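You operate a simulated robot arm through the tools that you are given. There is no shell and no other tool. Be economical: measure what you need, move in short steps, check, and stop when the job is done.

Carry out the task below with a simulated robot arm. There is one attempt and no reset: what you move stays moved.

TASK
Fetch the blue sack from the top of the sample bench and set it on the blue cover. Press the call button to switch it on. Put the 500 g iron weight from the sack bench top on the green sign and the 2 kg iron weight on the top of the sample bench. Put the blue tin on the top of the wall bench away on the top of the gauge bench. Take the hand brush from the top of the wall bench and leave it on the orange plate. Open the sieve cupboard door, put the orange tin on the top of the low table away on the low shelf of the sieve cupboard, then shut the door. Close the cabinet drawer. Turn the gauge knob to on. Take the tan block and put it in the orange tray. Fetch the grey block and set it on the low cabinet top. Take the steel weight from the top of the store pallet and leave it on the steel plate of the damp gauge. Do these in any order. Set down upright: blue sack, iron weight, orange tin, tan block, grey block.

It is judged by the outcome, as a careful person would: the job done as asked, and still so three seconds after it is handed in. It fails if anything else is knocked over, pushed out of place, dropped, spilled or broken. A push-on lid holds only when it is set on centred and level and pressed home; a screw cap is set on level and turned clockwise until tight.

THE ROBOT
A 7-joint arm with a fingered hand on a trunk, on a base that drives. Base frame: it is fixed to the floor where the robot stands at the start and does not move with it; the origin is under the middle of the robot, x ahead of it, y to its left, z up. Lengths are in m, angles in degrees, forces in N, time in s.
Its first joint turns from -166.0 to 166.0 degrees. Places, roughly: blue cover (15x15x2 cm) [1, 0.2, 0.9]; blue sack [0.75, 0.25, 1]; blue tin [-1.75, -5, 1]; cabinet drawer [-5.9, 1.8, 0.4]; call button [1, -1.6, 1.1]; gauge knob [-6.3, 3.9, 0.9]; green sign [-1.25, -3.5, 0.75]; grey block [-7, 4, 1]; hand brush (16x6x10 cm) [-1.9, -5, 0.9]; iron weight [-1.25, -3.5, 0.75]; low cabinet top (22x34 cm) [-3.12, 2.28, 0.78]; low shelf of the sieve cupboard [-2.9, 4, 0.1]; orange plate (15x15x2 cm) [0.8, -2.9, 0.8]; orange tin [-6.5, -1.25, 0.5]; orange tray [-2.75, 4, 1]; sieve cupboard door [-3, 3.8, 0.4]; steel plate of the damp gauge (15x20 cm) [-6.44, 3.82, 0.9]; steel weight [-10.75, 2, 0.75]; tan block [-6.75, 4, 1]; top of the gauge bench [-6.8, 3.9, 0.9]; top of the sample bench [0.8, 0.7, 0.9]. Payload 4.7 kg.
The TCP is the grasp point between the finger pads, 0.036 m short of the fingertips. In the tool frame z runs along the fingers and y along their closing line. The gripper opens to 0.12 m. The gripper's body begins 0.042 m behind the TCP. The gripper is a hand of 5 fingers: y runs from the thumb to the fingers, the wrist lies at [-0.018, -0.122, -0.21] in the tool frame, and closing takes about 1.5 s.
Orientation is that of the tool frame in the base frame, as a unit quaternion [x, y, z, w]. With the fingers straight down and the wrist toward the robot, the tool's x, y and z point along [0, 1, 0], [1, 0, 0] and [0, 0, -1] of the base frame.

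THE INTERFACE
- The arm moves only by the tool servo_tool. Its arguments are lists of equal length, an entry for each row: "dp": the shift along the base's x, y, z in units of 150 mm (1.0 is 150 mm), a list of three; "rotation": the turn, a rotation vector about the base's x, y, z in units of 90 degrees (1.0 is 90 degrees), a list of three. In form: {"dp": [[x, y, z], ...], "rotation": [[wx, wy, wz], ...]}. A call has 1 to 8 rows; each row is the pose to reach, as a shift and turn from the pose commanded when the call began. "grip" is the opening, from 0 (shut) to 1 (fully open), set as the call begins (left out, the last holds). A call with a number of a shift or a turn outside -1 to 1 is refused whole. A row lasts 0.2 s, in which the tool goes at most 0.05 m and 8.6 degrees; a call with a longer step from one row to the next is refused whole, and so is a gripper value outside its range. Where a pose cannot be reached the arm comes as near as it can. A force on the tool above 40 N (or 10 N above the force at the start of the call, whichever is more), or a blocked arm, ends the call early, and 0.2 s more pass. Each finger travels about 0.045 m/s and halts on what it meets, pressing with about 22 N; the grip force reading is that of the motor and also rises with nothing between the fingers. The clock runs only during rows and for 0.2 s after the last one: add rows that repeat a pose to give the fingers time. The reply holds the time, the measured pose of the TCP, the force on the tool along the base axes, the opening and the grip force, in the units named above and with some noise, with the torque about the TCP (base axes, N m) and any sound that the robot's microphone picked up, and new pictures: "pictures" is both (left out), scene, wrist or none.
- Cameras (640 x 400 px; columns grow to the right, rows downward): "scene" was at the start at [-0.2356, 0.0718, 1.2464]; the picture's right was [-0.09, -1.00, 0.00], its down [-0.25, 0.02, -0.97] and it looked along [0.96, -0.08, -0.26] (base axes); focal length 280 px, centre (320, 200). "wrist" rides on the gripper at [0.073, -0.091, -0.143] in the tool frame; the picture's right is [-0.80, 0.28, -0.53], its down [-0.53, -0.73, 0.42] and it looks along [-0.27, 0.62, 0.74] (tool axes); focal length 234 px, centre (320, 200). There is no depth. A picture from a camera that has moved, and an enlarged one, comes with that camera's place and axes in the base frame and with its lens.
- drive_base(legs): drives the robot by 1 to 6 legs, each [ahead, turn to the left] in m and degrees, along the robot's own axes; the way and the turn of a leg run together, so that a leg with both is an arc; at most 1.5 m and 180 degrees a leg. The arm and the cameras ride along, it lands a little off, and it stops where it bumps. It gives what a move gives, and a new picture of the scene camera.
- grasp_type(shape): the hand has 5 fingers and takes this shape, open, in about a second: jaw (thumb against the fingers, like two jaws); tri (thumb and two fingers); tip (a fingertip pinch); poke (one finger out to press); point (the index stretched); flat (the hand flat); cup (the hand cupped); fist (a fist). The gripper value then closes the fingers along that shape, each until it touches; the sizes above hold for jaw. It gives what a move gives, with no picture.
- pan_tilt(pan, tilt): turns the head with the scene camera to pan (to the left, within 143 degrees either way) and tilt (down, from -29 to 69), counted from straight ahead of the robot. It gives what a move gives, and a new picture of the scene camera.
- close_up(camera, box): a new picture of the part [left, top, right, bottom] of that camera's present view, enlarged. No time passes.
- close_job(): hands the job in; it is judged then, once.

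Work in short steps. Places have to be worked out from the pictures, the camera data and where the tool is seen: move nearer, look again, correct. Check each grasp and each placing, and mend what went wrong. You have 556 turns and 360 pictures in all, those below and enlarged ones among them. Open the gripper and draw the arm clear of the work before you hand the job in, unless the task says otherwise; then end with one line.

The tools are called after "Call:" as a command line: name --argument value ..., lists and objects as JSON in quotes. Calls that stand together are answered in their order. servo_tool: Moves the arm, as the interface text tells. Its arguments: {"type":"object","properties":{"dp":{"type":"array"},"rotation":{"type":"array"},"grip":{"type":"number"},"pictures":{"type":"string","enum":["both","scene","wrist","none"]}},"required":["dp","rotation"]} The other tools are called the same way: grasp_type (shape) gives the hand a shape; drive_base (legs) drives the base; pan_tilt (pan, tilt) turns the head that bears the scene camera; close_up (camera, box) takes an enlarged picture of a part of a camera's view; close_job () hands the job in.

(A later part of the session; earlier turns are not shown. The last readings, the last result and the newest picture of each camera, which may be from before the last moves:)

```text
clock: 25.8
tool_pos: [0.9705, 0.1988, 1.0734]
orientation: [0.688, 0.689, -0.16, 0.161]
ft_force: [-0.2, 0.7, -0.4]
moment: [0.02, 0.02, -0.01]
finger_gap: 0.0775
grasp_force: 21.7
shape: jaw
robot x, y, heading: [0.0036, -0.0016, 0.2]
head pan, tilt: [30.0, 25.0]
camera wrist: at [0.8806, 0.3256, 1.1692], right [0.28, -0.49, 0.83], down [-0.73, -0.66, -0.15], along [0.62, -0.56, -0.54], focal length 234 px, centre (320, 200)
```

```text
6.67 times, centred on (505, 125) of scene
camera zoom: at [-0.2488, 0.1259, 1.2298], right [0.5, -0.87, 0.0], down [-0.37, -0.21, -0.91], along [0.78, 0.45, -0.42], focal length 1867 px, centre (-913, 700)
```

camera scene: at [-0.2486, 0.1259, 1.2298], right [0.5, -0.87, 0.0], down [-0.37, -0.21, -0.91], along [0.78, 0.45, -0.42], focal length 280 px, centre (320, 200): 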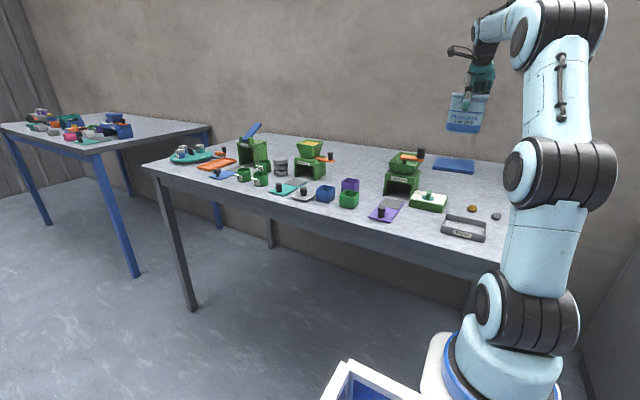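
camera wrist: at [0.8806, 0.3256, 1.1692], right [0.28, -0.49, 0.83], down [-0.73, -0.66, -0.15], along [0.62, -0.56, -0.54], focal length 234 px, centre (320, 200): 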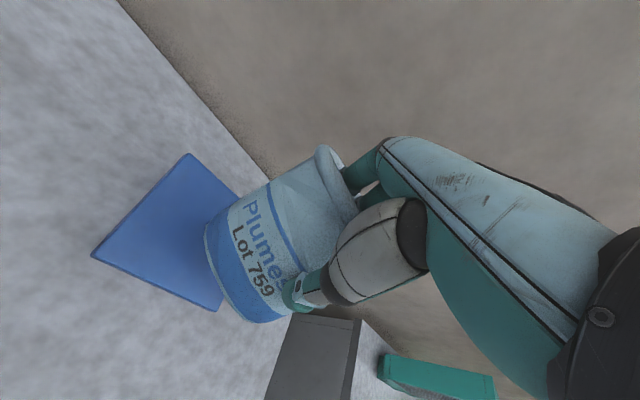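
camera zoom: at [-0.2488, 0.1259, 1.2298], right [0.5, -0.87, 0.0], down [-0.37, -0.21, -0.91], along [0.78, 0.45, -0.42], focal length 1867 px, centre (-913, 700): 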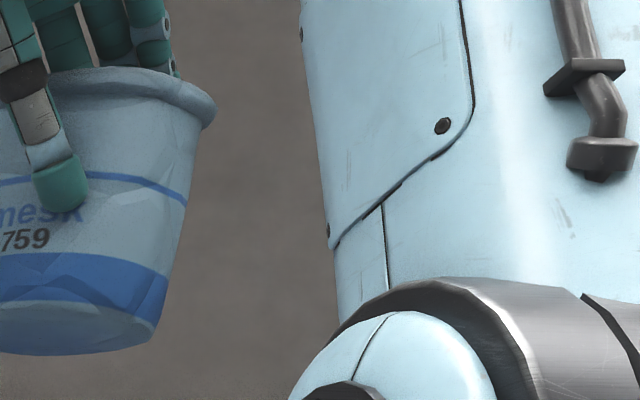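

The underside is visible, so the sack also leans with its rim away from the robot by roughly 25°. I'll pitch the hand about -y to correct that.

Call:
servo_tool --dp '[[0, 0, 0.1], [0, 0, 0.15], [0, 0, 0.15], [0, 0, 0.15], [0, 0, 0.15]]' --rotation '[[0, -0.09, 0], [0, -0.18, 0], [0, -0.25, 0], [0, -0.25, 0], [0, -0.25, 0]]' --pictures "wrist"

Call:
close_up --camera "scene" --box '[430, 60, 530, 170]'

```text
clock: 27.0
tool_pos: [0.9708, 0.1983, 1.0966]
orientation: [0.707, 0.644, -0.022, 0.291]
ft_force: [-0.2, 0.7, -0.6]
moment: [0.03, 0.05, -0.01]
finger_gap: 0.0774
grasp_force: 22.7
shape: jaw
robot x, y, heading: [0.0006, 0.0026, 0.0]
head pan, tilt: [30.0, 25.0]
camera wrist: at [0.8503, 0.326, 1.1497], right [-0.06, -0.49, 0.87], down [-0.62, -0.66, -0.42], along [0.78, -0.56, -0.27], focal length 234 px, centre (320, 200)
```

wrist: 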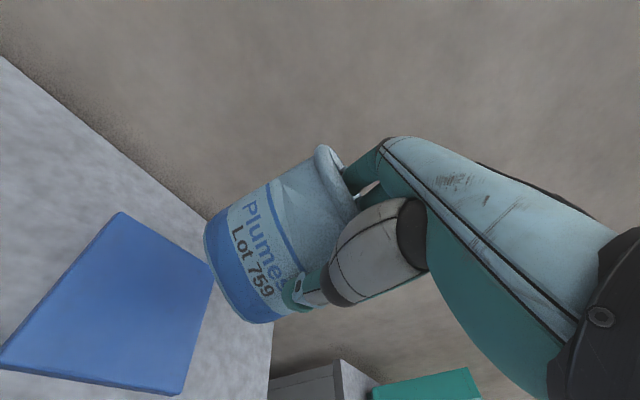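

```text
3.64 times, centred on (480, 115) of scene
camera zoom: at [-0.2488, 0.1259, 1.2298], right [0.5, -0.87, 0.0], down [-0.37, -0.21, -0.91], along [0.78, 0.45, -0.42], focal length 1018 px, centre (-262, 509)
```

zoom: 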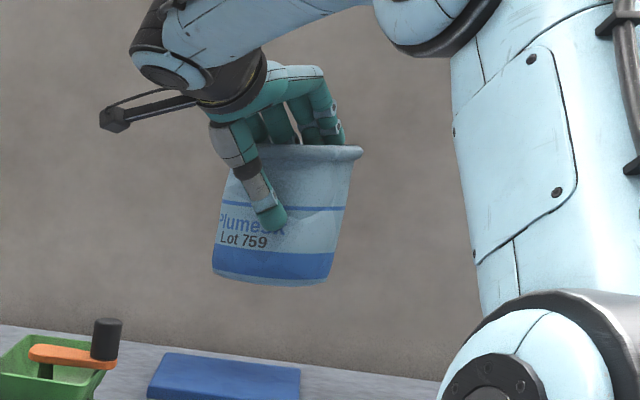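

The sack now appears upright: its axis matches the vertical vanishing direction. Its base is about 2–3 cm too far right of the cover, so I'll shift +y and lower.

Call:
servo_tool --dp '[[0, 0.1, -0.1], [0, 0.15, -0.3], [0, 0.15, -0.5]]' --rotation '[[0, 0, 0], [0, 0, 0], [0, 0, 0]]' --pictures "wrist"

Call:
close_up --camera "scene" --box '[430, 80, 530, 190]'

```text
clock: 27.8
tool_pos: [0.9709, 0.2217, 1.0225]
orientation: [0.707, 0.644, -0.022, 0.291]
ft_force: [0.3, 0.0, 0.3]
moment: [0.02, 0.0, -0.01]
finger_gap: 0.0778
grasp_force: 22.5
shape: jaw
robot x, y, heading: [-0.0017, -0.0, 0.1]
head pan, tilt: [30.0, 25.0]
camera wrist: at [0.85, 0.3494, 1.0763], right [-0.06, -0.49, 0.87], down [-0.62, -0.67, -0.42], along [0.78, -0.56, -0.27], focal length 234 px, centre (320, 200)
```

wrist: 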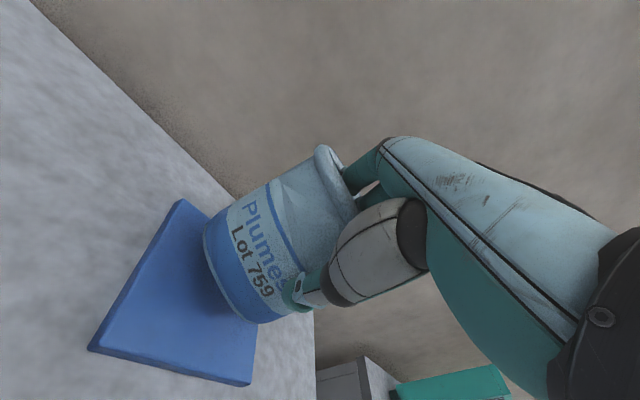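

```text
3.64 times, centred on (480, 135) of scene
camera zoom: at [-0.249, 0.1258, 1.2297], right [0.5, -0.87, 0.0], down [-0.37, -0.21, -0.91], along [0.78, 0.45, -0.42], focal length 1018 px, centre (-262, 436)
```

zoom: 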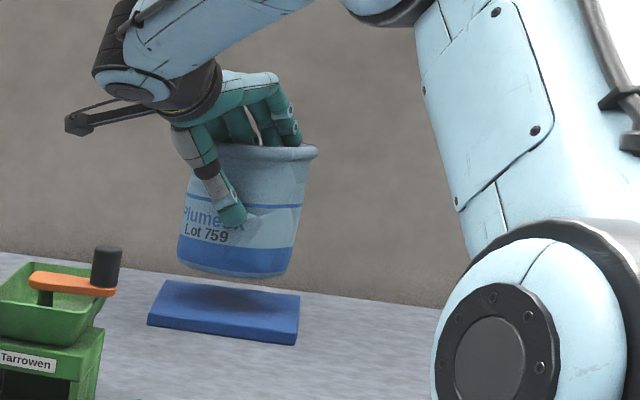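

Alignment over the cover looks good in both views, and the gap is about 5 cm. I'll lower 3.5 cm.

Call:
servo_tool --dp '[[0, 0, -0.12], [0, 0, -0.24]]' --rotation '[[0, 0, 0], [0, 0, 0]]' --pictures "wrist"

Call:
close_up --camera "scene" --box '[430, 80, 530, 190]'

```text
clock: 28.4
tool_pos: [0.9721, 0.2231, 0.9886]
orientation: [0.707, 0.644, -0.021, 0.291]
ft_force: [-0.5, -1.1, 2.4]
moment: [-0.07, -0.18, -0.03]
finger_gap: 0.0775
grasp_force: 22.4
shape: jaw
robot x, y, heading: [-0.001, -0.0005, 0.1]
head pan, tilt: [30.0, 25.0]
camera wrist: at [0.8503, 0.3495, 1.0411], right [-0.06, -0.49, 0.87], down [-0.62, -0.66, -0.42], along [0.78, -0.56, -0.27], focal length 234 px, centre (320, 200)
```

wrist: 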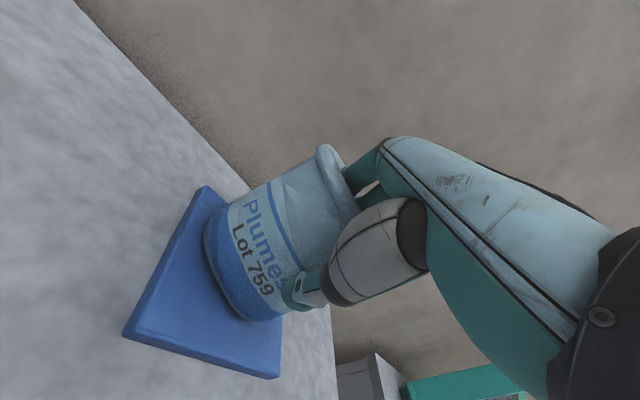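

```text
3.64 times, centred on (480, 135) of scene
camera zoom: at [-0.2489, 0.1259, 1.2298], right [0.5, -0.87, 0.0], down [-0.37, -0.21, -0.91], along [0.78, 0.45, -0.42], focal length 1018 px, centre (-262, 436)
```

zoom: 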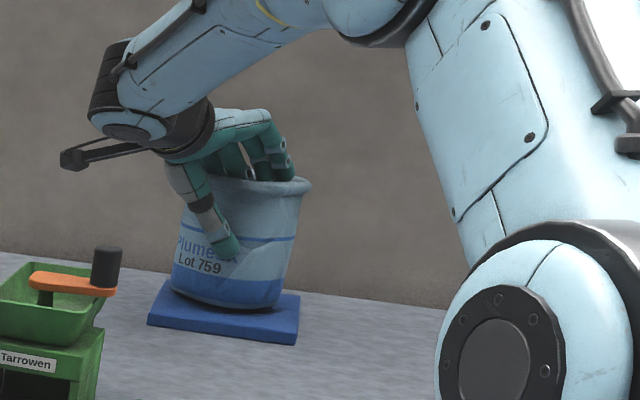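

It's beginning to touch but sits too far back on the cover. I'll raise slightly, shift 3 cm toward me, and check.

Call:
servo_tool --dp '[[0, 0, 0.08], [-0.1, 0, 0.08], [-0.2, 0, 0.06], [-0.2, 0, 0.03]]' --rotation '[[0, 0, 0], [0, 0, 0], [0, 0, 0], [0, 0, 0]]' --pictures "wrist"

Call:
close_up --camera "scene" --box '[430, 80, 530, 190]'

```text
clock: 29.4
tool_pos: [0.9412, 0.2213, 0.9908]
orientation: [0.708, 0.644, -0.023, 0.291]
ft_force: [0.4, 0.3, -0.6]
moment: [0.05, 0.03, 0.0]
finger_gap: 0.0773
grasp_force: 22.4
shape: jaw
robot x, y, heading: [0.0048, -0.0004, 0.0]
head pan, tilt: [30.0, 25.0]
camera wrist: at [0.8203, 0.3484, 1.0439], right [-0.06, -0.49, 0.87], down [-0.62, -0.66, -0.42], along [0.78, -0.56, -0.27], focal length 234 px, centre (320, 200)
```

wrist: 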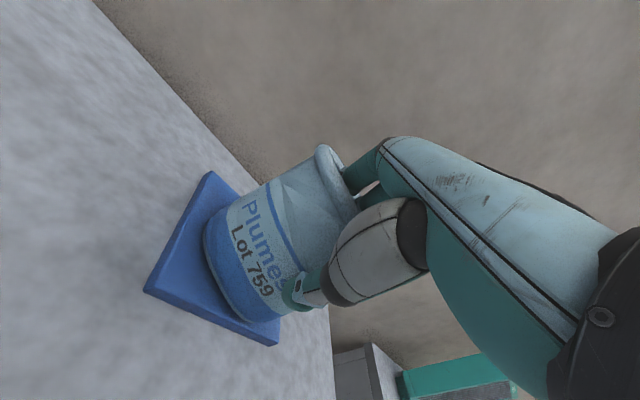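

```text
3.64 times, centred on (480, 135) of scene
camera zoom: at [-0.2488, 0.1259, 1.2298], right [0.5, -0.87, 0.0], down [-0.37, -0.21, -0.91], along [0.78, 0.45, -0.42], focal length 1018 px, centre (-262, 436)
```

zoom: 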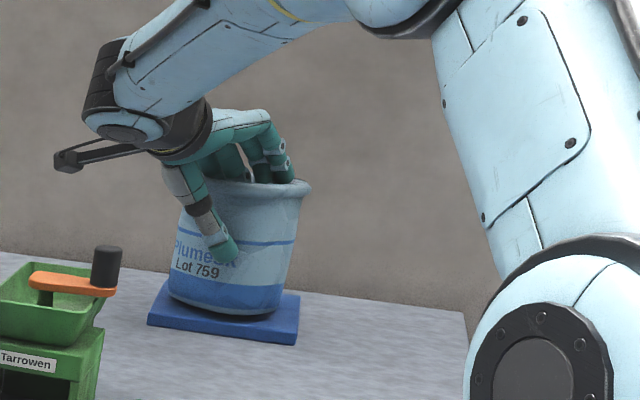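

Call:
servo_tool --dp '[[0, 0, -0.03], [0, 0, -0.05], [0, 0, -0.07], [0, 0, -0.07]]' --rotation '[[0, 0, 0], [0, 0, 0], [0, 0, 0], [0, 0, 0]]' --pictures "wrist"

Call:
close_up --camera "scene" --box '[430, 100, 510, 180]'

```text
clock: 30.4
tool_pos: [0.9402, 0.2203, 0.9821]
orientation: [0.707, 0.644, -0.021, 0.291]
ft_force: [-6.9, -0.8, 21.9]
moment: [-0.5, -1.24, -0.18]
finger_gap: 0.0773
grasp_force: 21.4
shape: jaw
robot x, y, heading: [-0.0016, 0.001, 0.2]
head pan, tilt: [30.0, 25.0]
camera wrist: at [0.8193, 0.3483, 1.0358], right [-0.06, -0.49, 0.87], down [-0.62, -0.66, -0.42], along [0.78, -0.56, -0.26], focal length 234 px, centre (320, 200)
```

wrist: 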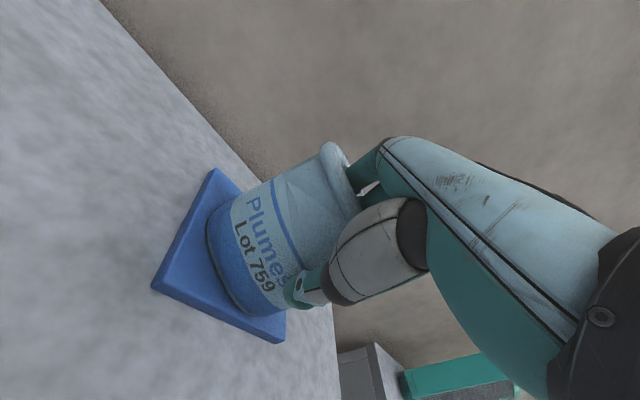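

```text
5.00 times, centred on (470, 140) of scene
camera zoom: at [-0.2499, 0.1256, 1.2296], right [0.5, -0.87, 0.0], down [-0.37, -0.21, -0.91], along [0.79, 0.45, -0.42], focal length 1400 px, centre (-430, 500)
```

zoom: 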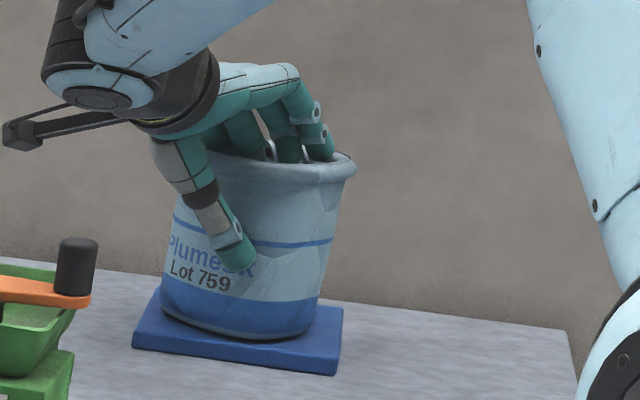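

It's standing on the cover (22 N). I'll ease off slightly, open, and look.

Call:
servo_tool --dp '[[0, 0, 0.02], [0, 0, 0.02], [0, 0, 0.02], [0, 0, 0.02], [0, 0, 0.02], [0, 0, 0.02], [0, 0, 0.02]]' --rotation '[[0, 0, 0], [0, 0, 0], [0, 0, 0], [0, 0, 0], [0, 0, 0], [0, 0, 0], [0, 0, 0]]' --grip 1 --pictures "wrist"

Call:
close_up --camera "scene" --box '[430, 100, 510, 180]'

```text
clock: 32.0
tool_pos: [0.9419, 0.2213, 0.9845]
orientation: [0.707, 0.644, -0.022, 0.291]
ft_force: [0.5, -0.5, -0.4]
moment: [0.0, 0.02, 0.0]
finger_gap: 0.1194
grasp_force: 0.0
shape: jaw
robot x, y, heading: [-0.0005, -0.0022, -0.0]
head pan, tilt: [30.0, 25.0]
camera wrist: at [0.8207, 0.3485, 1.0365], right [-0.06, -0.49, 0.87], down [-0.62, -0.66, -0.42], along [0.78, -0.56, -0.27], focal length 234 px, centre (320, 200)
```

wrist: 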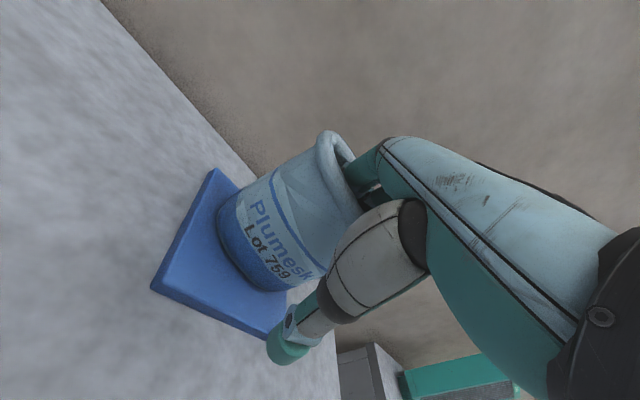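

```text
5.00 times, centred on (470, 140) of scene
camera zoom: at [-0.2489, 0.1259, 1.2298], right [0.5, -0.87, 0.0], down [-0.37, -0.21, -0.91], along [0.78, 0.45, -0.42], focal length 1400 px, centre (-430, 500)
```

zoom: 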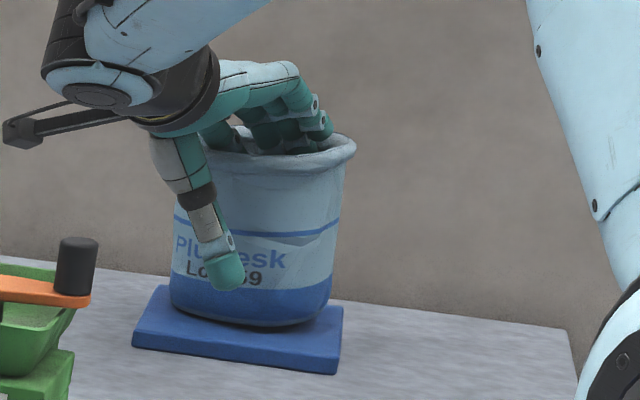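

The fingers are inside the sack and the thumb is outside; it stands upright on the cover. I'll withdraw slowly along the finger axis.

Call:
servo_tool --dp '[[-0.03, 0.03, 0.05], [-0.06, 0.06, 0.11], [-0.1, 0.1, 0.18], [-0.1, 0.1, 0.18]]' --rotation '[[0, 0, 0], [0, 0, 0], [0, 0, 0], [0, 0, 0]]' --pictures "wrist"

Call:
close_up --camera "scene" --box '[430, 100, 510, 180]'

```text
clock: 33.0
tool_pos: [0.9267, 0.2355, 1.01]
orientation: [0.706, 0.645, -0.022, 0.291]
ft_force: [0.4, 0.4, -0.3]
moment: [0.01, -0.02, -0.04]
finger_gap: 0.1201
grasp_force: 0.1
shape: jaw
robot x, y, heading: [-0.0004, 0.0005, 0.0]
head pan, tilt: [30.0, 25.0]
camera wrist: at [0.8051, 0.364, 1.0637], right [-0.06, -0.49, 0.87], down [-0.62, -0.66, -0.42], along [0.78, -0.56, -0.27], focal length 234 px, centre (320, 200)
```

wrist: 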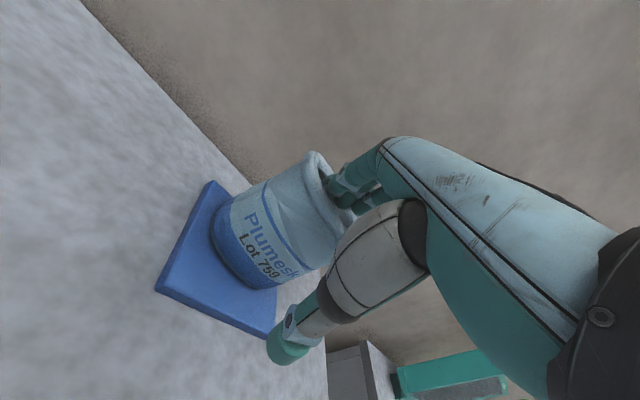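

```text
5.00 times, centred on (470, 140) of scene
camera zoom: at [-0.2489, 0.1259, 1.2298], right [0.5, -0.87, 0.0], down [-0.37, -0.21, -0.91], along [0.78, 0.45, -0.42], focal length 1400 px, centre (-430, 500)
```

zoom: 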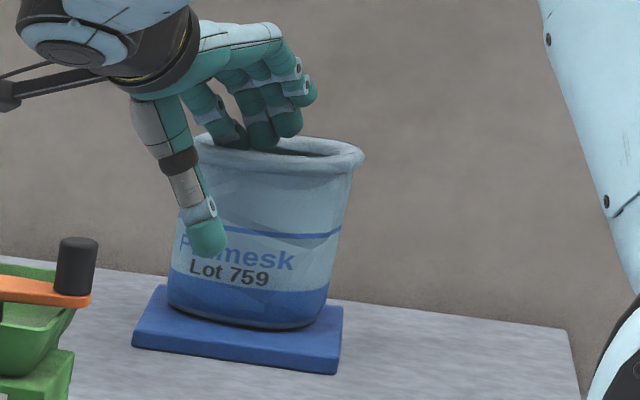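

The hand is separating and the sack stays upright. I'll continue withdrawing.

Call:
servo_tool --dp '[[-0.05, 0.05, 0.11], [-0.1, 0.1, 0.22], [-0.15, 0.15, 0.36], [-0.25, 0.2, 0.6], [-0.4, 0.2, 0.85]]' --rotation '[[0, 0, 0], [0, 0, 0], [0, 0, 0], [0, 0, 0], [0, 0, 0]]' --pictures "wrist"

Call:
close_up --camera "scene" --box '[430, 100, 510, 180]'

```text
clock: 34.2
tool_pos: [0.8665, 0.2678, 1.1378]
orientation: [0.707, 0.644, -0.023, 0.291]
ft_force: [0.3, 0.3, -0.5]
moment: [-0.04, 0.02, -0.01]
finger_gap: 0.1196
grasp_force: 0.2
shape: jaw
robot x, y, heading: [-0.0018, 0.0017, -0.1]
head pan, tilt: [30.0, 25.0]
camera wrist: at [0.7462, 0.3947, 1.1908], right [-0.06, -0.49, 0.87], down [-0.62, -0.67, -0.41], along [0.78, -0.56, -0.27], focal length 234 px, centre (320, 200)
```

wrist: 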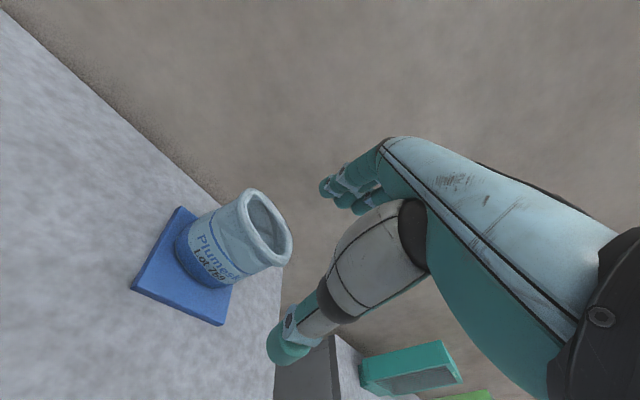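

```text
5.00 times, centred on (470, 140) of scene
camera zoom: at [-0.2485, 0.126, 1.2298], right [0.5, -0.87, 0.0], down [-0.37, -0.21, -0.91], along [0.78, 0.45, -0.42], focal length 1400 px, centre (-430, 500)
```

zoom: 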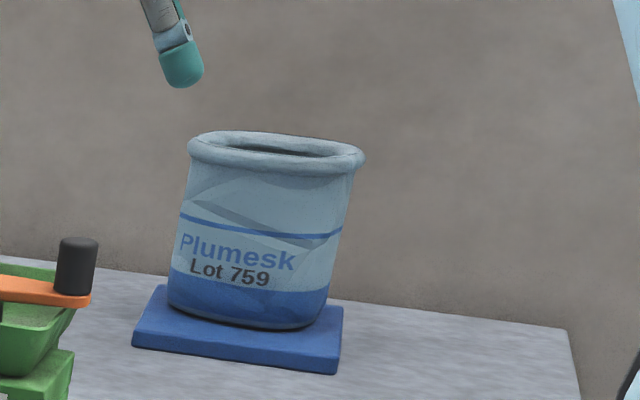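

The sack stands upright on the cover. I'll restore the hand's orientation and pull the arm back.

Call:
servo_tool --dp '[[-0.3, 0, 0.1], [-0.6, 0, 0.2], [-0.9, -0.1, 0.3], [-1, -0.3, 0.3]]' --rotation '[[0, 0.08, 0], [0, 0.16, 0], [0, 0.25, 0], [0, 0.25, 0]]' --pictures "none"

Call:
servo_tool --dp '[[-0.3, -0.2, 0], [-0.6, -0.4, 0], [-0.9, -0.6, 0], [-1, -0.9, 0]]' --rotation '[[0.09, 0, 0], [0.18, 0, 0], [0.27, 0, 0], [0.29, 0, 0]]' --pictures "none"

Call:
pan_tilt --pan -60 --tilt 15

```text
clock: 35.2
tool_pos: [0.7187, 0.2192, 1.1819]
orientation: [0.688, 0.689, -0.161, 0.159]
ft_force: [0.7, 1.4, -0.9]
moment: [-0.03, 0.01, 0.0]
finger_gap: 0.12
grasp_force: 0.0
shape: jaw
robot x, y, heading: [0.0021, 0.0007, 0.0]
head pan, tilt: [30.0, 25.0]
```

```text
refused: row 1 steps farther than a row can; nothing moved
```

```text
clock: 36.9
tool_pos: [0.7187, 0.2196, 1.1823]
orientation: [0.688, 0.689, -0.16, 0.16]
ft_force: [0.1, -0.1, 0.6]
moment: [0.01, 0.0, 0.02]
finger_gap: 0.1202
grasp_force: 0.0
shape: jaw
robot x, y, heading: [-0.0002, 0.0019, 0.1]
head pan, tilt: [-60.0, 15.0]
camera scene: at [-0.2819, -0.0011, 1.246], right [-0.87, -0.5, 0.0], down [-0.13, 0.22, -0.97], along [0.48, -0.84, -0.26], focal length 280 px, centre (320, 200)
```

scene: 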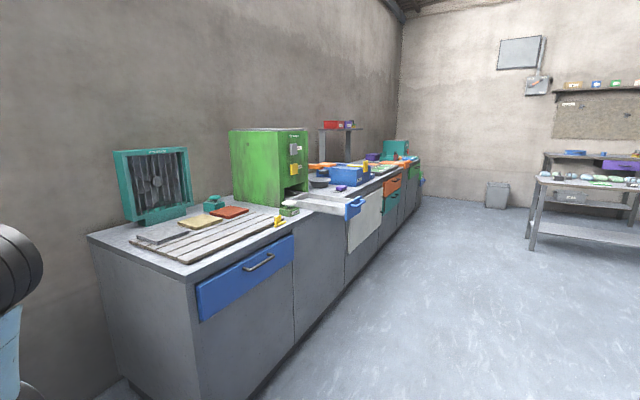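

I'll finish restoring the hand and look closer at the green machine.

Call:
servo_tool --dp '[[-0.2, -0.2, 0.05], [-0.4, -0.4, 0.1], [-0.6, -0.6, 0.1], [-0.8, -0.8, 0.1]]' --rotation '[[0.09, 0, 0], [0.18, 0, 0], [0.27, 0, 0], [0.29, 0, 0]]' --pictures "none"

Call:
close_up --camera "scene" --box '[100, 110, 340, 260]'

Call:
close_up --camera "scene" --box '[290, 100, 440, 220]'

Call:
close_up --camera "scene" --box '[480, 20, 640, 250]'

```text
clock: 37.9
tool_pos: [0.599, 0.1013, 1.1956]
orientation: [0.707, 0.707, 0.0, 0.0]
ft_force: [0.7, 0.8, -1.2]
moment: [0.0, 0.05, -0.01]
finger_gap: 0.1202
grasp_force: 0.0
shape: jaw
robot x, y, heading: [-0.0006, -0.0011, -0.0]
head pan, tilt: [-60.0, 15.0]
```

```text
2.67 times, centred on (220, 185) of scene
camera zoom: at [-0.2816, -0.0011, 1.2461], right [-0.87, -0.5, 0.0], down [-0.13, 0.22, -0.97], along [0.48, -0.84, -0.26], focal length 747 px, centre (587, 240)
```

zoom: 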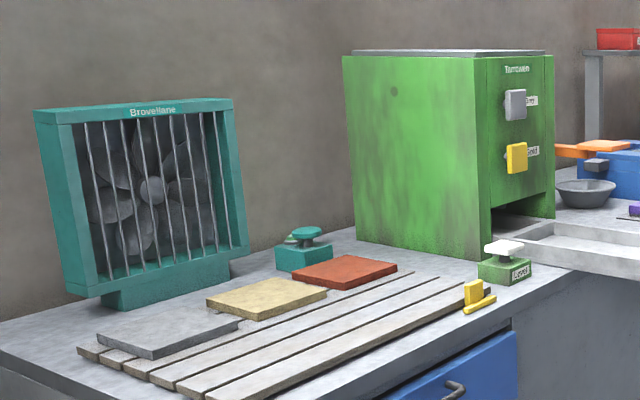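

```text
3.33 times, centred on (365, 160) of scene
camera zoom: at [-0.2816, -0.0011, 1.2461], right [-0.87, -0.5, 0.0], down [-0.13, 0.22, -0.97], along [0.48, -0.84, -0.26], focal length 934 px, centre (170, 333)
```

zoom: 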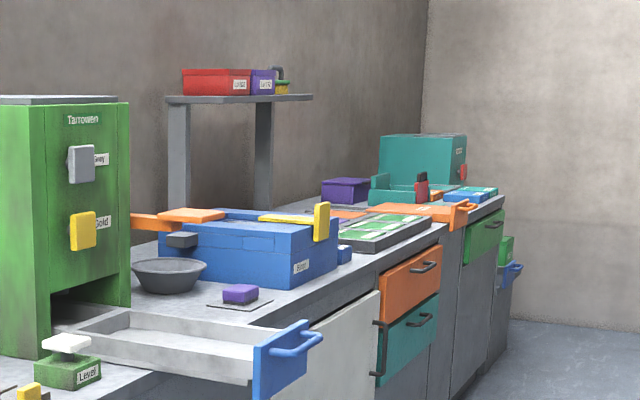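

```text
1.74 times, centred on (560, 135) of scene
camera zoom: at [-0.2816, -0.0011, 1.2461], right [-0.87, -0.5, 0.0], down [-0.13, 0.22, -0.97], along [0.48, -0.84, -0.26], focal length 487 px, centre (-97, 313)
```

zoom: 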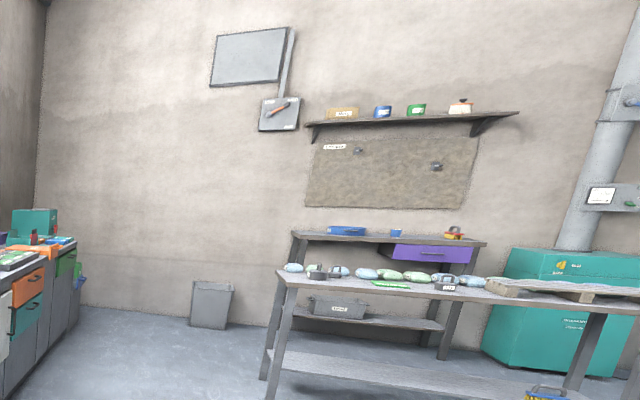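

I need the base's clearances before driving, so I'll look down at it.

Call:
pan_tilt --pan -30 --tilt 60

```text
clock: 39.0
tool_pos: [0.5997, 0.1014, 1.197]
orientation: [0.707, 0.707, 0.0, 0.001]
ft_force: [-0.7, 0.0, -0.1]
moment: [0.04, 0.01, 0.02]
finger_gap: 0.12
grasp_force: 0.0
shape: jaw
robot x, y, heading: [-0.0025, 0.0009, 0.1]
head pan, tilt: [-30.0, 60.0]
camera scene: at [-0.271, 0.0464, 1.1798], right [-0.5, -0.87, 0.0], down [-0.75, 0.43, -0.5], along [0.43, -0.25, -0.87], focal length 280 px, centre (320, 200)
```

scene: 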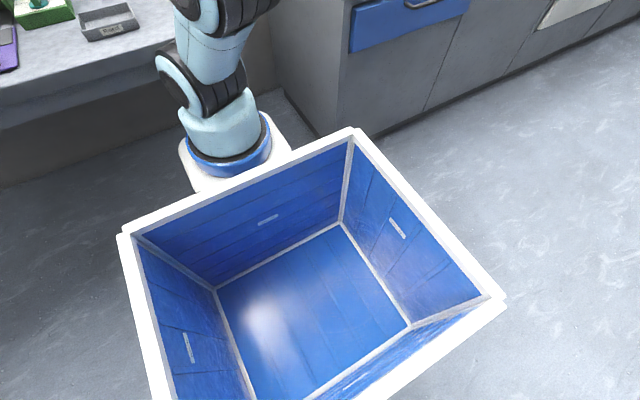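

The robot carries a bin behind the arm. I'll look behind before reversing.

Call:
pan_tilt --pan 143 --tilt 20

Call:
pan_tilt --pan -143 --tilt 20

```text
clock: 41.6
tool_pos: [0.5994, 0.101, 1.1971]
orientation: [0.707, 0.707, 0.001, 0.0]
ft_force: [-0.4, 0.8, 0.3]
moment: [0.02, 0.01, 0.03]
finger_gap: 0.12
grasp_force: 0.0
shape: jaw
robot x, y, heading: [0.0002, -0.0019, 0.1]
head pan, tilt: [143.0, 20.0]
camera scene: at [-0.4031, 0.1358, 1.2379], right [0.6, 0.8, 0.0], down [0.27, -0.21, -0.94], along [-0.75, 0.57, -0.34], focal length 280 px, centre (320, 200)
```

scene: 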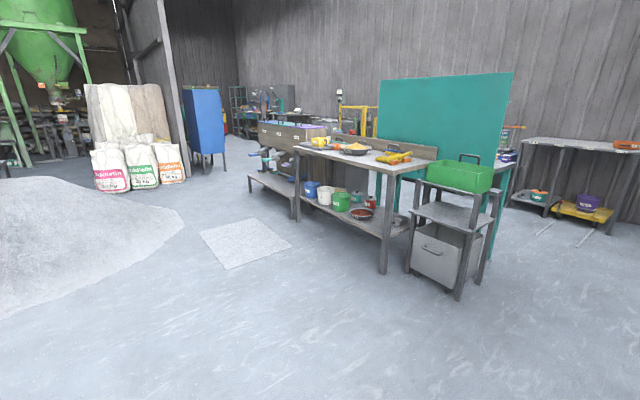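

```text
clock: 45.5
tool_pos: [0.5982, 0.1013, 1.1971]
orientation: [0.707, 0.707, 0.0, -0.001]
ft_force: [-0.3, -0.1, 0.4]
moment: [0.0, 0.01, -0.01]
finger_gap: 0.1202
grasp_force: 0.1
shape: jaw
robot x, y, heading: [-0.0005, 0.0012, -0.2]
head pan, tilt: [-143.0, 20.0]
camera scene: at [-0.4031, 0.0237, 1.2379], right [-0.6, 0.8, 0.0], down [0.27, 0.21, -0.94], along [-0.75, -0.57, -0.34], focal length 280 px, centre (320, 200)
```

scene: 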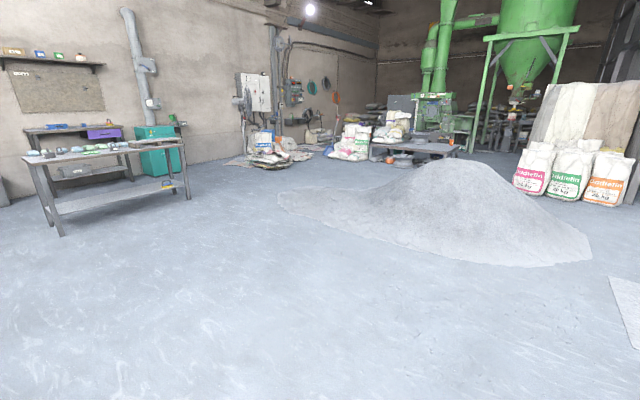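

Behind is free floor. I'll reverse, turn right, and drive down along the long bench (x stays about -0.65).

Call:
pan_tilt --pan 0 --tilt 15

Call:
drive_base --legs '[[-0.6, 0], [0, -90], [1.5, 0], [0, 90]]'

```text
clock: 47.8
tool_pos: [0.5992, 0.1017, 1.1974]
orientation: [0.707, 0.707, 0.0, 0.0]
ft_force: [0.1, 0.1, 0.3]
moment: [-0.02, -0.02, 0.01]
finger_gap: 0.1199
grasp_force: 0.1
shape: jaw
robot x, y, heading: [0.0007, -0.0011, 0.0]
head pan, tilt: [0.0, 15.0]
camera scene: at [-0.2353, 0.0797, 1.246], right [0.0, -1.0, 0.0], down [-0.26, 0.0, -0.97], along [0.97, 0.0, -0.26], focal length 280 px, centre (320, 200)
```

scene: 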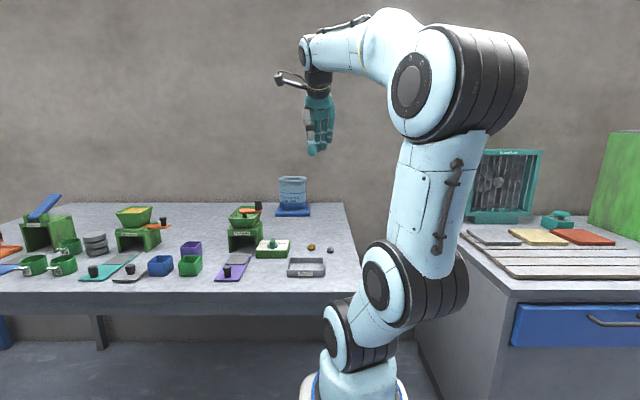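

```text
clock: 65.9
tool_pos: [0.0378, -1.3855, 1.1972]
orientation: [0.687, 0.727, -0.001, 0.0]
ft_force: [0.6, -0.1, 0.3]
moment: [0.0, -0.03, 0.04]
finger_gap: 0.12
grasp_force: 0.1
shape: jaw
robot x, y, heading: [-0.5513, -1.52, 3.2]
head pan, tilt: [0.0, 15.0]
camera scene: at [-0.7946, -1.4547, 1.246], right [0.06, -1.0, 0.0], down [-0.26, -0.01, -0.97], along [0.96, 0.05, -0.26], focal length 280 px, centre (320, 200)
```

scene: 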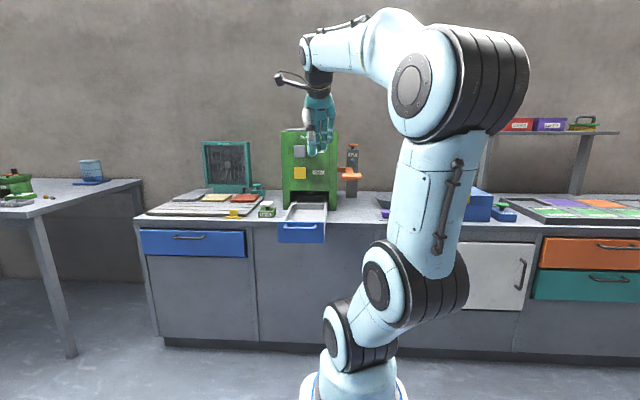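

Call:
close_up --camera "scene" --box '[230, 110, 390, 230]'

Call:
pan_tilt --pan -35 --tilt 20

```text
3.33 times, centred on (310, 170) of scene
camera zoom: at [-0.7946, -1.4547, 1.246], right [0.06, -1.0, 0.0], down [-0.26, -0.01, -0.97], along [0.96, 0.05, -0.26], focal length 934 px, centre (353, 300)
```

zoom: 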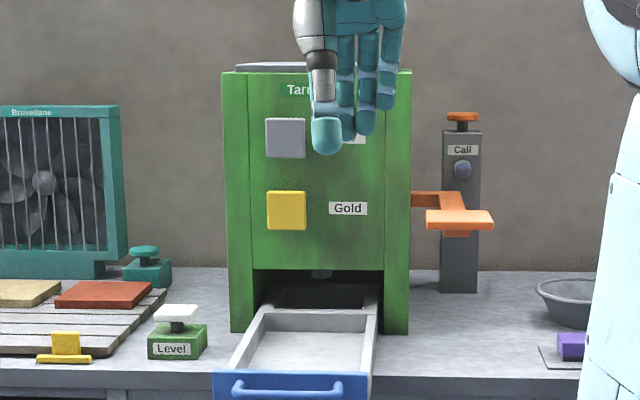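

```text
clock: 66.9
tool_pos: [0.0374, -1.3867, 1.1962]
orientation: [0.687, 0.727, 0.0, 0.001]
ft_force: [0.3, 0.4, 0.5]
moment: [0.0, 0.01, 0.03]
finger_gap: 0.1197
grasp_force: 0.1
shape: jaw
robot x, y, heading: [-0.5536, -1.5182, 3.2]
head pan, tilt: [-35.0, 20.0]
camera scene: at [-0.8087, -1.5089, 1.2379], right [-0.53, -0.85, 0.0], down [-0.29, 0.18, -0.94], along [0.8, -0.49, -0.34], focal length 280 px, centre (320, 200)
```

scene: 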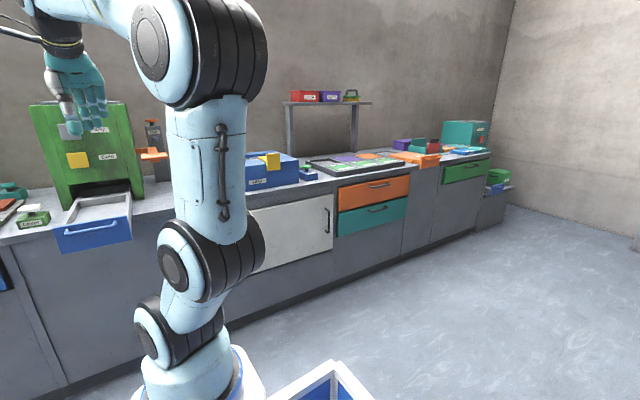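

The call post (orange cap labelled "Call") stands right of the green machine, near (0.5–0.65, -1.55), top at about 1.15. I'll raise the hand and move in for a wrist view.

Call:
servo_tool --dp '[[0.2, 0, 0.25], [0.4, -0.1, 0.5], [0.6, -0.2, 0.7], [0.85, -0.4, 0.8]]' --rotation '[[0, 0, 0], [0, 0, 0], [0, 0, 0], [0, 0, 0]]' --pictures "wrist"

```text
refused: row 2 steps farther than a row can; nothing moved
```

Call:
servo_tool --dp '[[0.2, 0, 0.2], [0.4, -0.1, 0.4], [0.6, -0.2, 0.6], [0.8, -0.35, 0.75]]' --rotation '[[0, 0, 0], [0, 0, 0], [0, 0, 0], [0, 0, 0]]' --pictures "wrist"

```text
clock: 67.9
tool_pos: [0.1572, -1.4403, 1.3094]
orientation: [0.687, 0.727, 0.0, 0.0]
ft_force: [-0.4, -0.3, 0.5]
moment: [-0.04, -0.01, -0.05]
finger_gap: 0.1199
grasp_force: 0.0
shape: jaw
robot x, y, heading: [-0.5545, -1.5183, 3.4]
head pan, tilt: [-35.0, 20.0]
camera wrist: at [0.0618, -1.3734, 1.4521], right [0.32, -0.79, 0.53], down [-0.7, -0.57, -0.43], along [0.64, -0.23, -0.74], focal length 234 px, centre (320, 200)
```

wrist: 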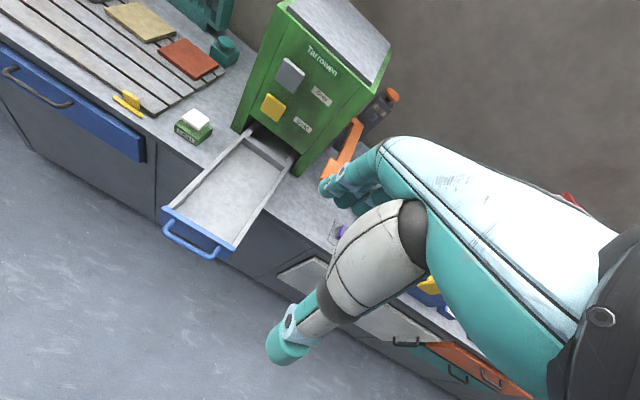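

Triangulating puts the call button near (0.97, -1.57, 1.12). I'll raise the hand, shift right, and drive ahead 0.4 m.

Call:
servo_tool --dp '[[-0.1, -0.25, 0.2], [-0.2, -0.5, 0.4], [-0.3, -0.8, 0.5], [-0.4, -1, 0.5]]' --rotation '[[0, 0, 0], [0, 0, 0], [0, 0, 0], [0, 0, 0]]' --pictures "none"

Call:
drive_base --legs '[[0.4, 0]]'

Call:
close_up --camera "wrist" --box '[0, 0, 640, 400]'

```text
refused: row 1 steps farther than a row can; nothing moved
```

```text
clock: 70.4
tool_pos: [0.5498, -1.4118, 1.3092]
orientation: [0.684, 0.729, 0.0, 0.0]
ft_force: [0.1, -0.4, -0.4]
moment: [-0.01, -0.01, 0.0]
finger_gap: 0.1197
grasp_force: 0.1
shape: jaw
robot x, y, heading: [-0.1628, -1.4996, 3.9]
head pan, tilt: [-35.0, 20.0]
camera scene: at [-0.416, -1.4874, 1.2379], right [-0.52, -0.85, 0.0], down [-0.29, 0.18, -0.94], along [0.8, -0.49, -0.34], focal length 280 px, centre (320, 200)
```

scene: 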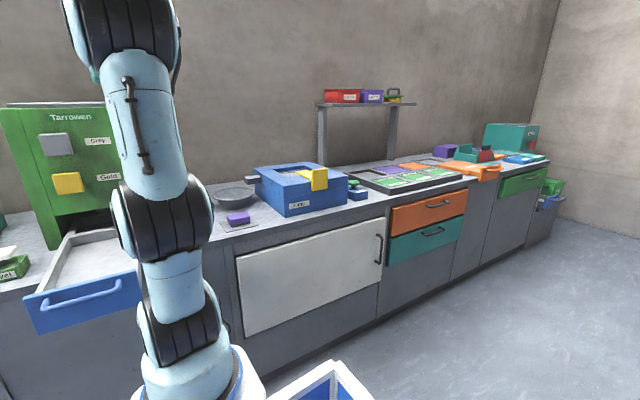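

```text
1.00 times, centred on (320, 200) of wrist (not enlarged: the box is as wide or as high as the picture)
camera zoom: at [0.4538, -1.3453, 1.4512], right [0.33, -0.78, 0.53], down [-0.7, -0.58, -0.42], along [0.64, -0.23, -0.74], focal length 234 px, centre (320, 200)
```

zoom: 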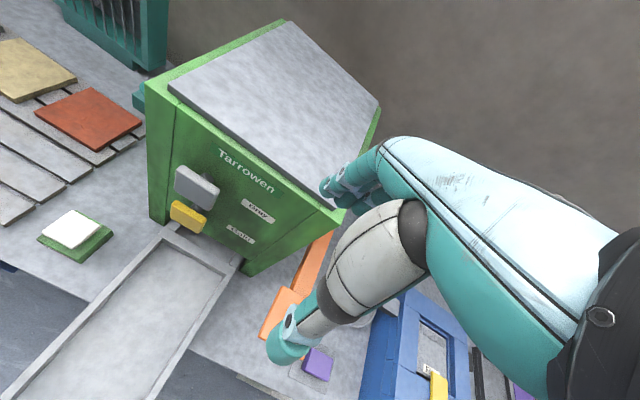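

I'll move the hand up and to the right (−y) so the wrist camera can see the call post.

Call:
servo_tool --dp '[[0, -0.2, 0.15], [0, -0.5, 0.2], [0, -0.8, 0.2], [0, -1, 0.2]]' --rotation '[[0, 0, 0], [0, 0, 0], [0, 0, 0], [0, 0, 0]]' --pictures "none"

Call:
servo_tool --dp '[[0, -0.2, 0], [0, -0.5, 0]]' --rotation '[[0, 0, 0], [0, 0, 0]]' --pictures "wrist"

```text
clock: 71.4
tool_pos: [0.5485, -1.5607, 1.3378]
orientation: [0.684, 0.73, -0.001, 0.0]
ft_force: [0.4, 1.0, -0.1]
moment: [-0.02, 0.01, -0.01]
finger_gap: 0.12
grasp_force: 0.0
shape: jaw
robot x, y, heading: [-0.1585, -1.4992, 4.1]
head pan, tilt: [-35.0, 20.0]
```

```text
clock: 72.0
tool_pos: [0.5488, -1.6354, 1.34]
orientation: [0.684, 0.73, 0.001, 0.001]
ft_force: [-0.4, 0.1, 0.6]
moment: [-0.08, -0.06, -0.01]
finger_gap: 0.12
grasp_force: 0.0
shape: jaw
robot x, y, heading: [-0.1648, -1.4973, 3.5]
head pan, tilt: [-35.0, 20.0]
camera wrist: at [0.4535, -1.5685, 1.4817], right [0.33, -0.78, 0.53], down [-0.7, -0.58, -0.43], along [0.64, -0.23, -0.74], focal length 234 px, centre (320, 200)
```

wrist: 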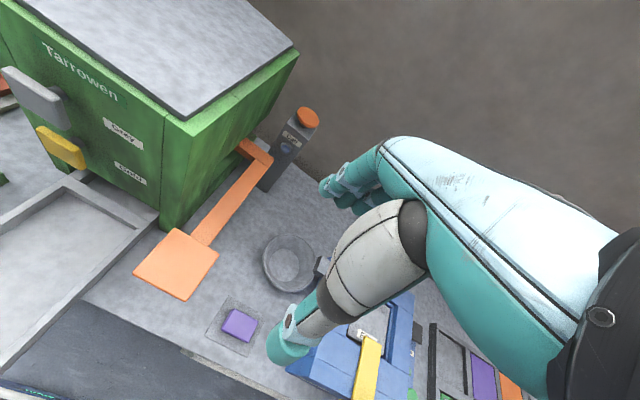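

Call button is at about (0.948, -1.563, 1.13). I'll change the hand to poke and see where the fingertip is.

Call:
grasp_type --shape "poke"

Call:
servo_tool --dp '[[0.2, 0, 0], [0.5, 0, 0], [0.8, 0.1, 0], [1, 0.2, 0]]' --rotation '[[0, 0, 0], [0, 0, 0], [0, 0, 0], [0, 0, 0]]' --pictures "wrist"

```text
clock: 72.9
tool_pos: [0.5499, -1.6339, 1.3391]
orientation: [0.684, 0.729, 0.001, 0.0]
ft_force: [-0.4, 0.2, 0.3]
moment: [-0.01, 0.0, -0.02]
finger_gap: 0.0
grasp_force: 0.1
shape: poke
robot x, y, heading: [-0.16, -1.499, 3.3]
head pan, tilt: [-35.0, 20.0]
```

```text
clock: 73.9
tool_pos: [0.698, -1.6059, 1.3396]
orientation: [0.684, 0.729, 0.0, 0.0]
ft_force: [-0.2, 0.3, 0.2]
moment: [0.02, -0.02, 0.01]
finger_gap: 0.0
grasp_force: 0.1
shape: poke
robot x, y, heading: [-0.1655, -1.494, 3.5]
head pan, tilt: [-35.0, 20.0]
camera wrist: at [0.6035, -1.5395, 1.4816], right [0.33, -0.78, 0.53], down [-0.7, -0.58, -0.42], along [0.64, -0.23, -0.74], focal length 234 px, centre (320, 200)
```

wrist: 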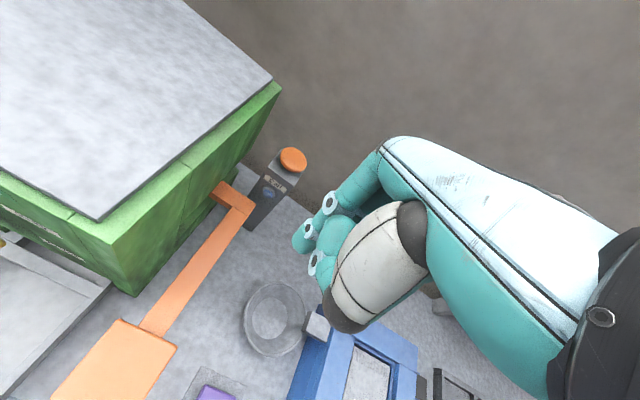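

Refined: button at (0.952, -1.56, 1.13). I'll bring the fingertip above it and look from both cameras.

Call:
servo_tool --dp '[[0.3, 0.05, 0], [0.6, 0.1, 0], [0.9, 0.15, 0], [1, 0.2, -0.1]]' --rotation '[[0, 0, 0], [0, 0, 0], [0, 0, 0], [0, 0, 0]]' --pictures "none"

Call:
servo_tool --dp '[[0.3, 0, -0.1], [0.58, 0.05, -0.2], [0.6, 0.05, -0.4]]' --rotation '[[0, 0, 0], [0, 0, 0], [0, 0, 0]]' --pictures "wrist"

Call:
pan_tilt --pan 0 --tilt 5

```text
clock: 74.9
tool_pos: [0.8153, -1.5811, 1.3166]
orientation: [0.685, 0.729, 0.0, 0.0]
ft_force: [-0.5, -0.3, 0.6]
moment: [0.0, -0.03, 0.01]
finger_gap: 0.0
grasp_force: 0.0
shape: poke
out of reach, approached as far as the arm can: row 3, 4
robot x, y, heading: [-0.1633, -1.4971, 3.6]
head pan, tilt: [-35.0, 20.0]
```

```text
clock: 75.7
tool_pos: [0.8904, -1.5722, 1.2439]
orientation: [0.685, 0.729, 0.001, 0.001]
ft_force: [-0.8, -0.5, 1.6]
moment: [-0.01, -0.04, 0.0]
finger_gap: 0.0003
grasp_force: 0.1
shape: poke
out of reach, approached as far as the arm can: row 1, 2, 3
robot x, y, heading: [-0.1646, -1.4988, 3.7]
head pan, tilt: [-35.0, 20.0]
camera wrist: at [0.7949, -1.5061, 1.3869], right [0.33, -0.78, 0.53], down [-0.7, -0.58, -0.43], along [0.64, -0.23, -0.74], focal length 234 px, centre (320, 200)
```

wrist: 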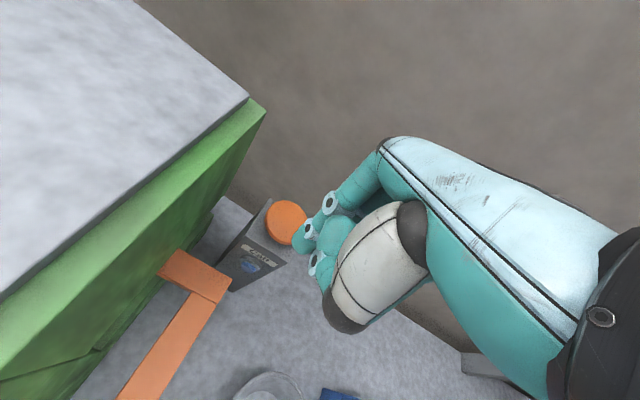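

```text
clock: 76.7
tool_pos: [0.8904, -1.5713, 1.2448]
orientation: [0.684, 0.729, -0.001, 0.0]
ft_force: [0.3, 0.3, 0.4]
moment: [-0.01, 0.0, 0.0]
finger_gap: 0.0
grasp_force: 0.0
shape: poke
robot x, y, heading: [-0.1601, -1.4966, 3.7]
head pan, tilt: [0.0, 5.0]
camera scene: at [-0.4038, -1.4333, 1.2622], right [0.06, -1.0, 0.0], down [-0.09, -0.01, -1.0], along [0.99, 0.06, -0.09], focal length 280 px, centre (320, 200)
```

scene: 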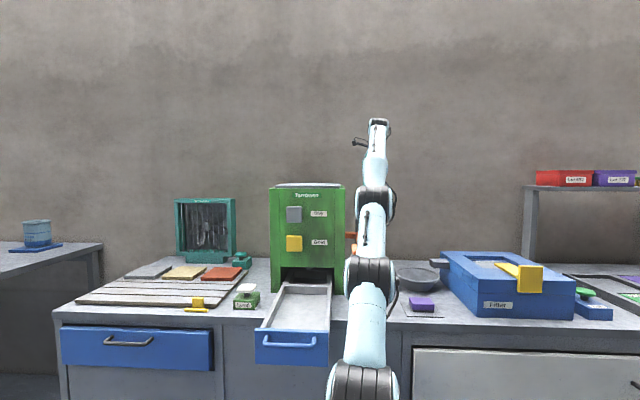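

Slightly out of reach, so I need to get about 8 cm closer. I'll check the clearance at the front first.

Call:
pan_tilt --pan 0 --tilt 50

```text
clock: 77.8
tool_pos: [0.8908, -1.572, 1.244]
orientation: [0.685, 0.729, 0.0, 0.0]
ft_force: [0.3, -0.5, 0.7]
moment: [0.03, 0.01, 0.01]
finger_gap: 0.0
grasp_force: 0.1
shape: poke
robot x, y, heading: [-0.1601, -1.4981, 3.5]
head pan, tilt: [0.0, 50.0]
camera scene: at [-0.4186, -1.4341, 1.1924], right [0.06, -1.0, 0.0], down [-0.76, -0.05, -0.64], along [0.64, 0.04, -0.77], focal length 280 px, centre (320, 200)
```

scene: 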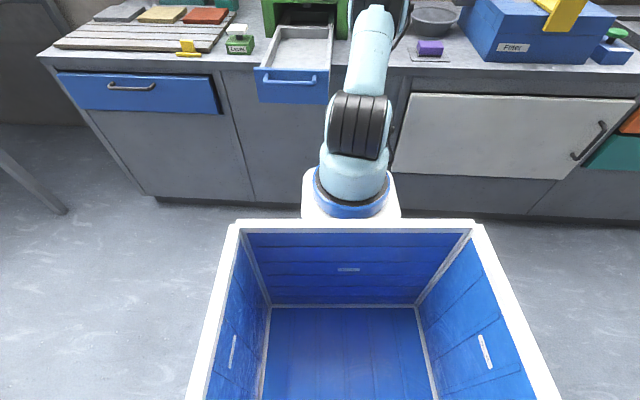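

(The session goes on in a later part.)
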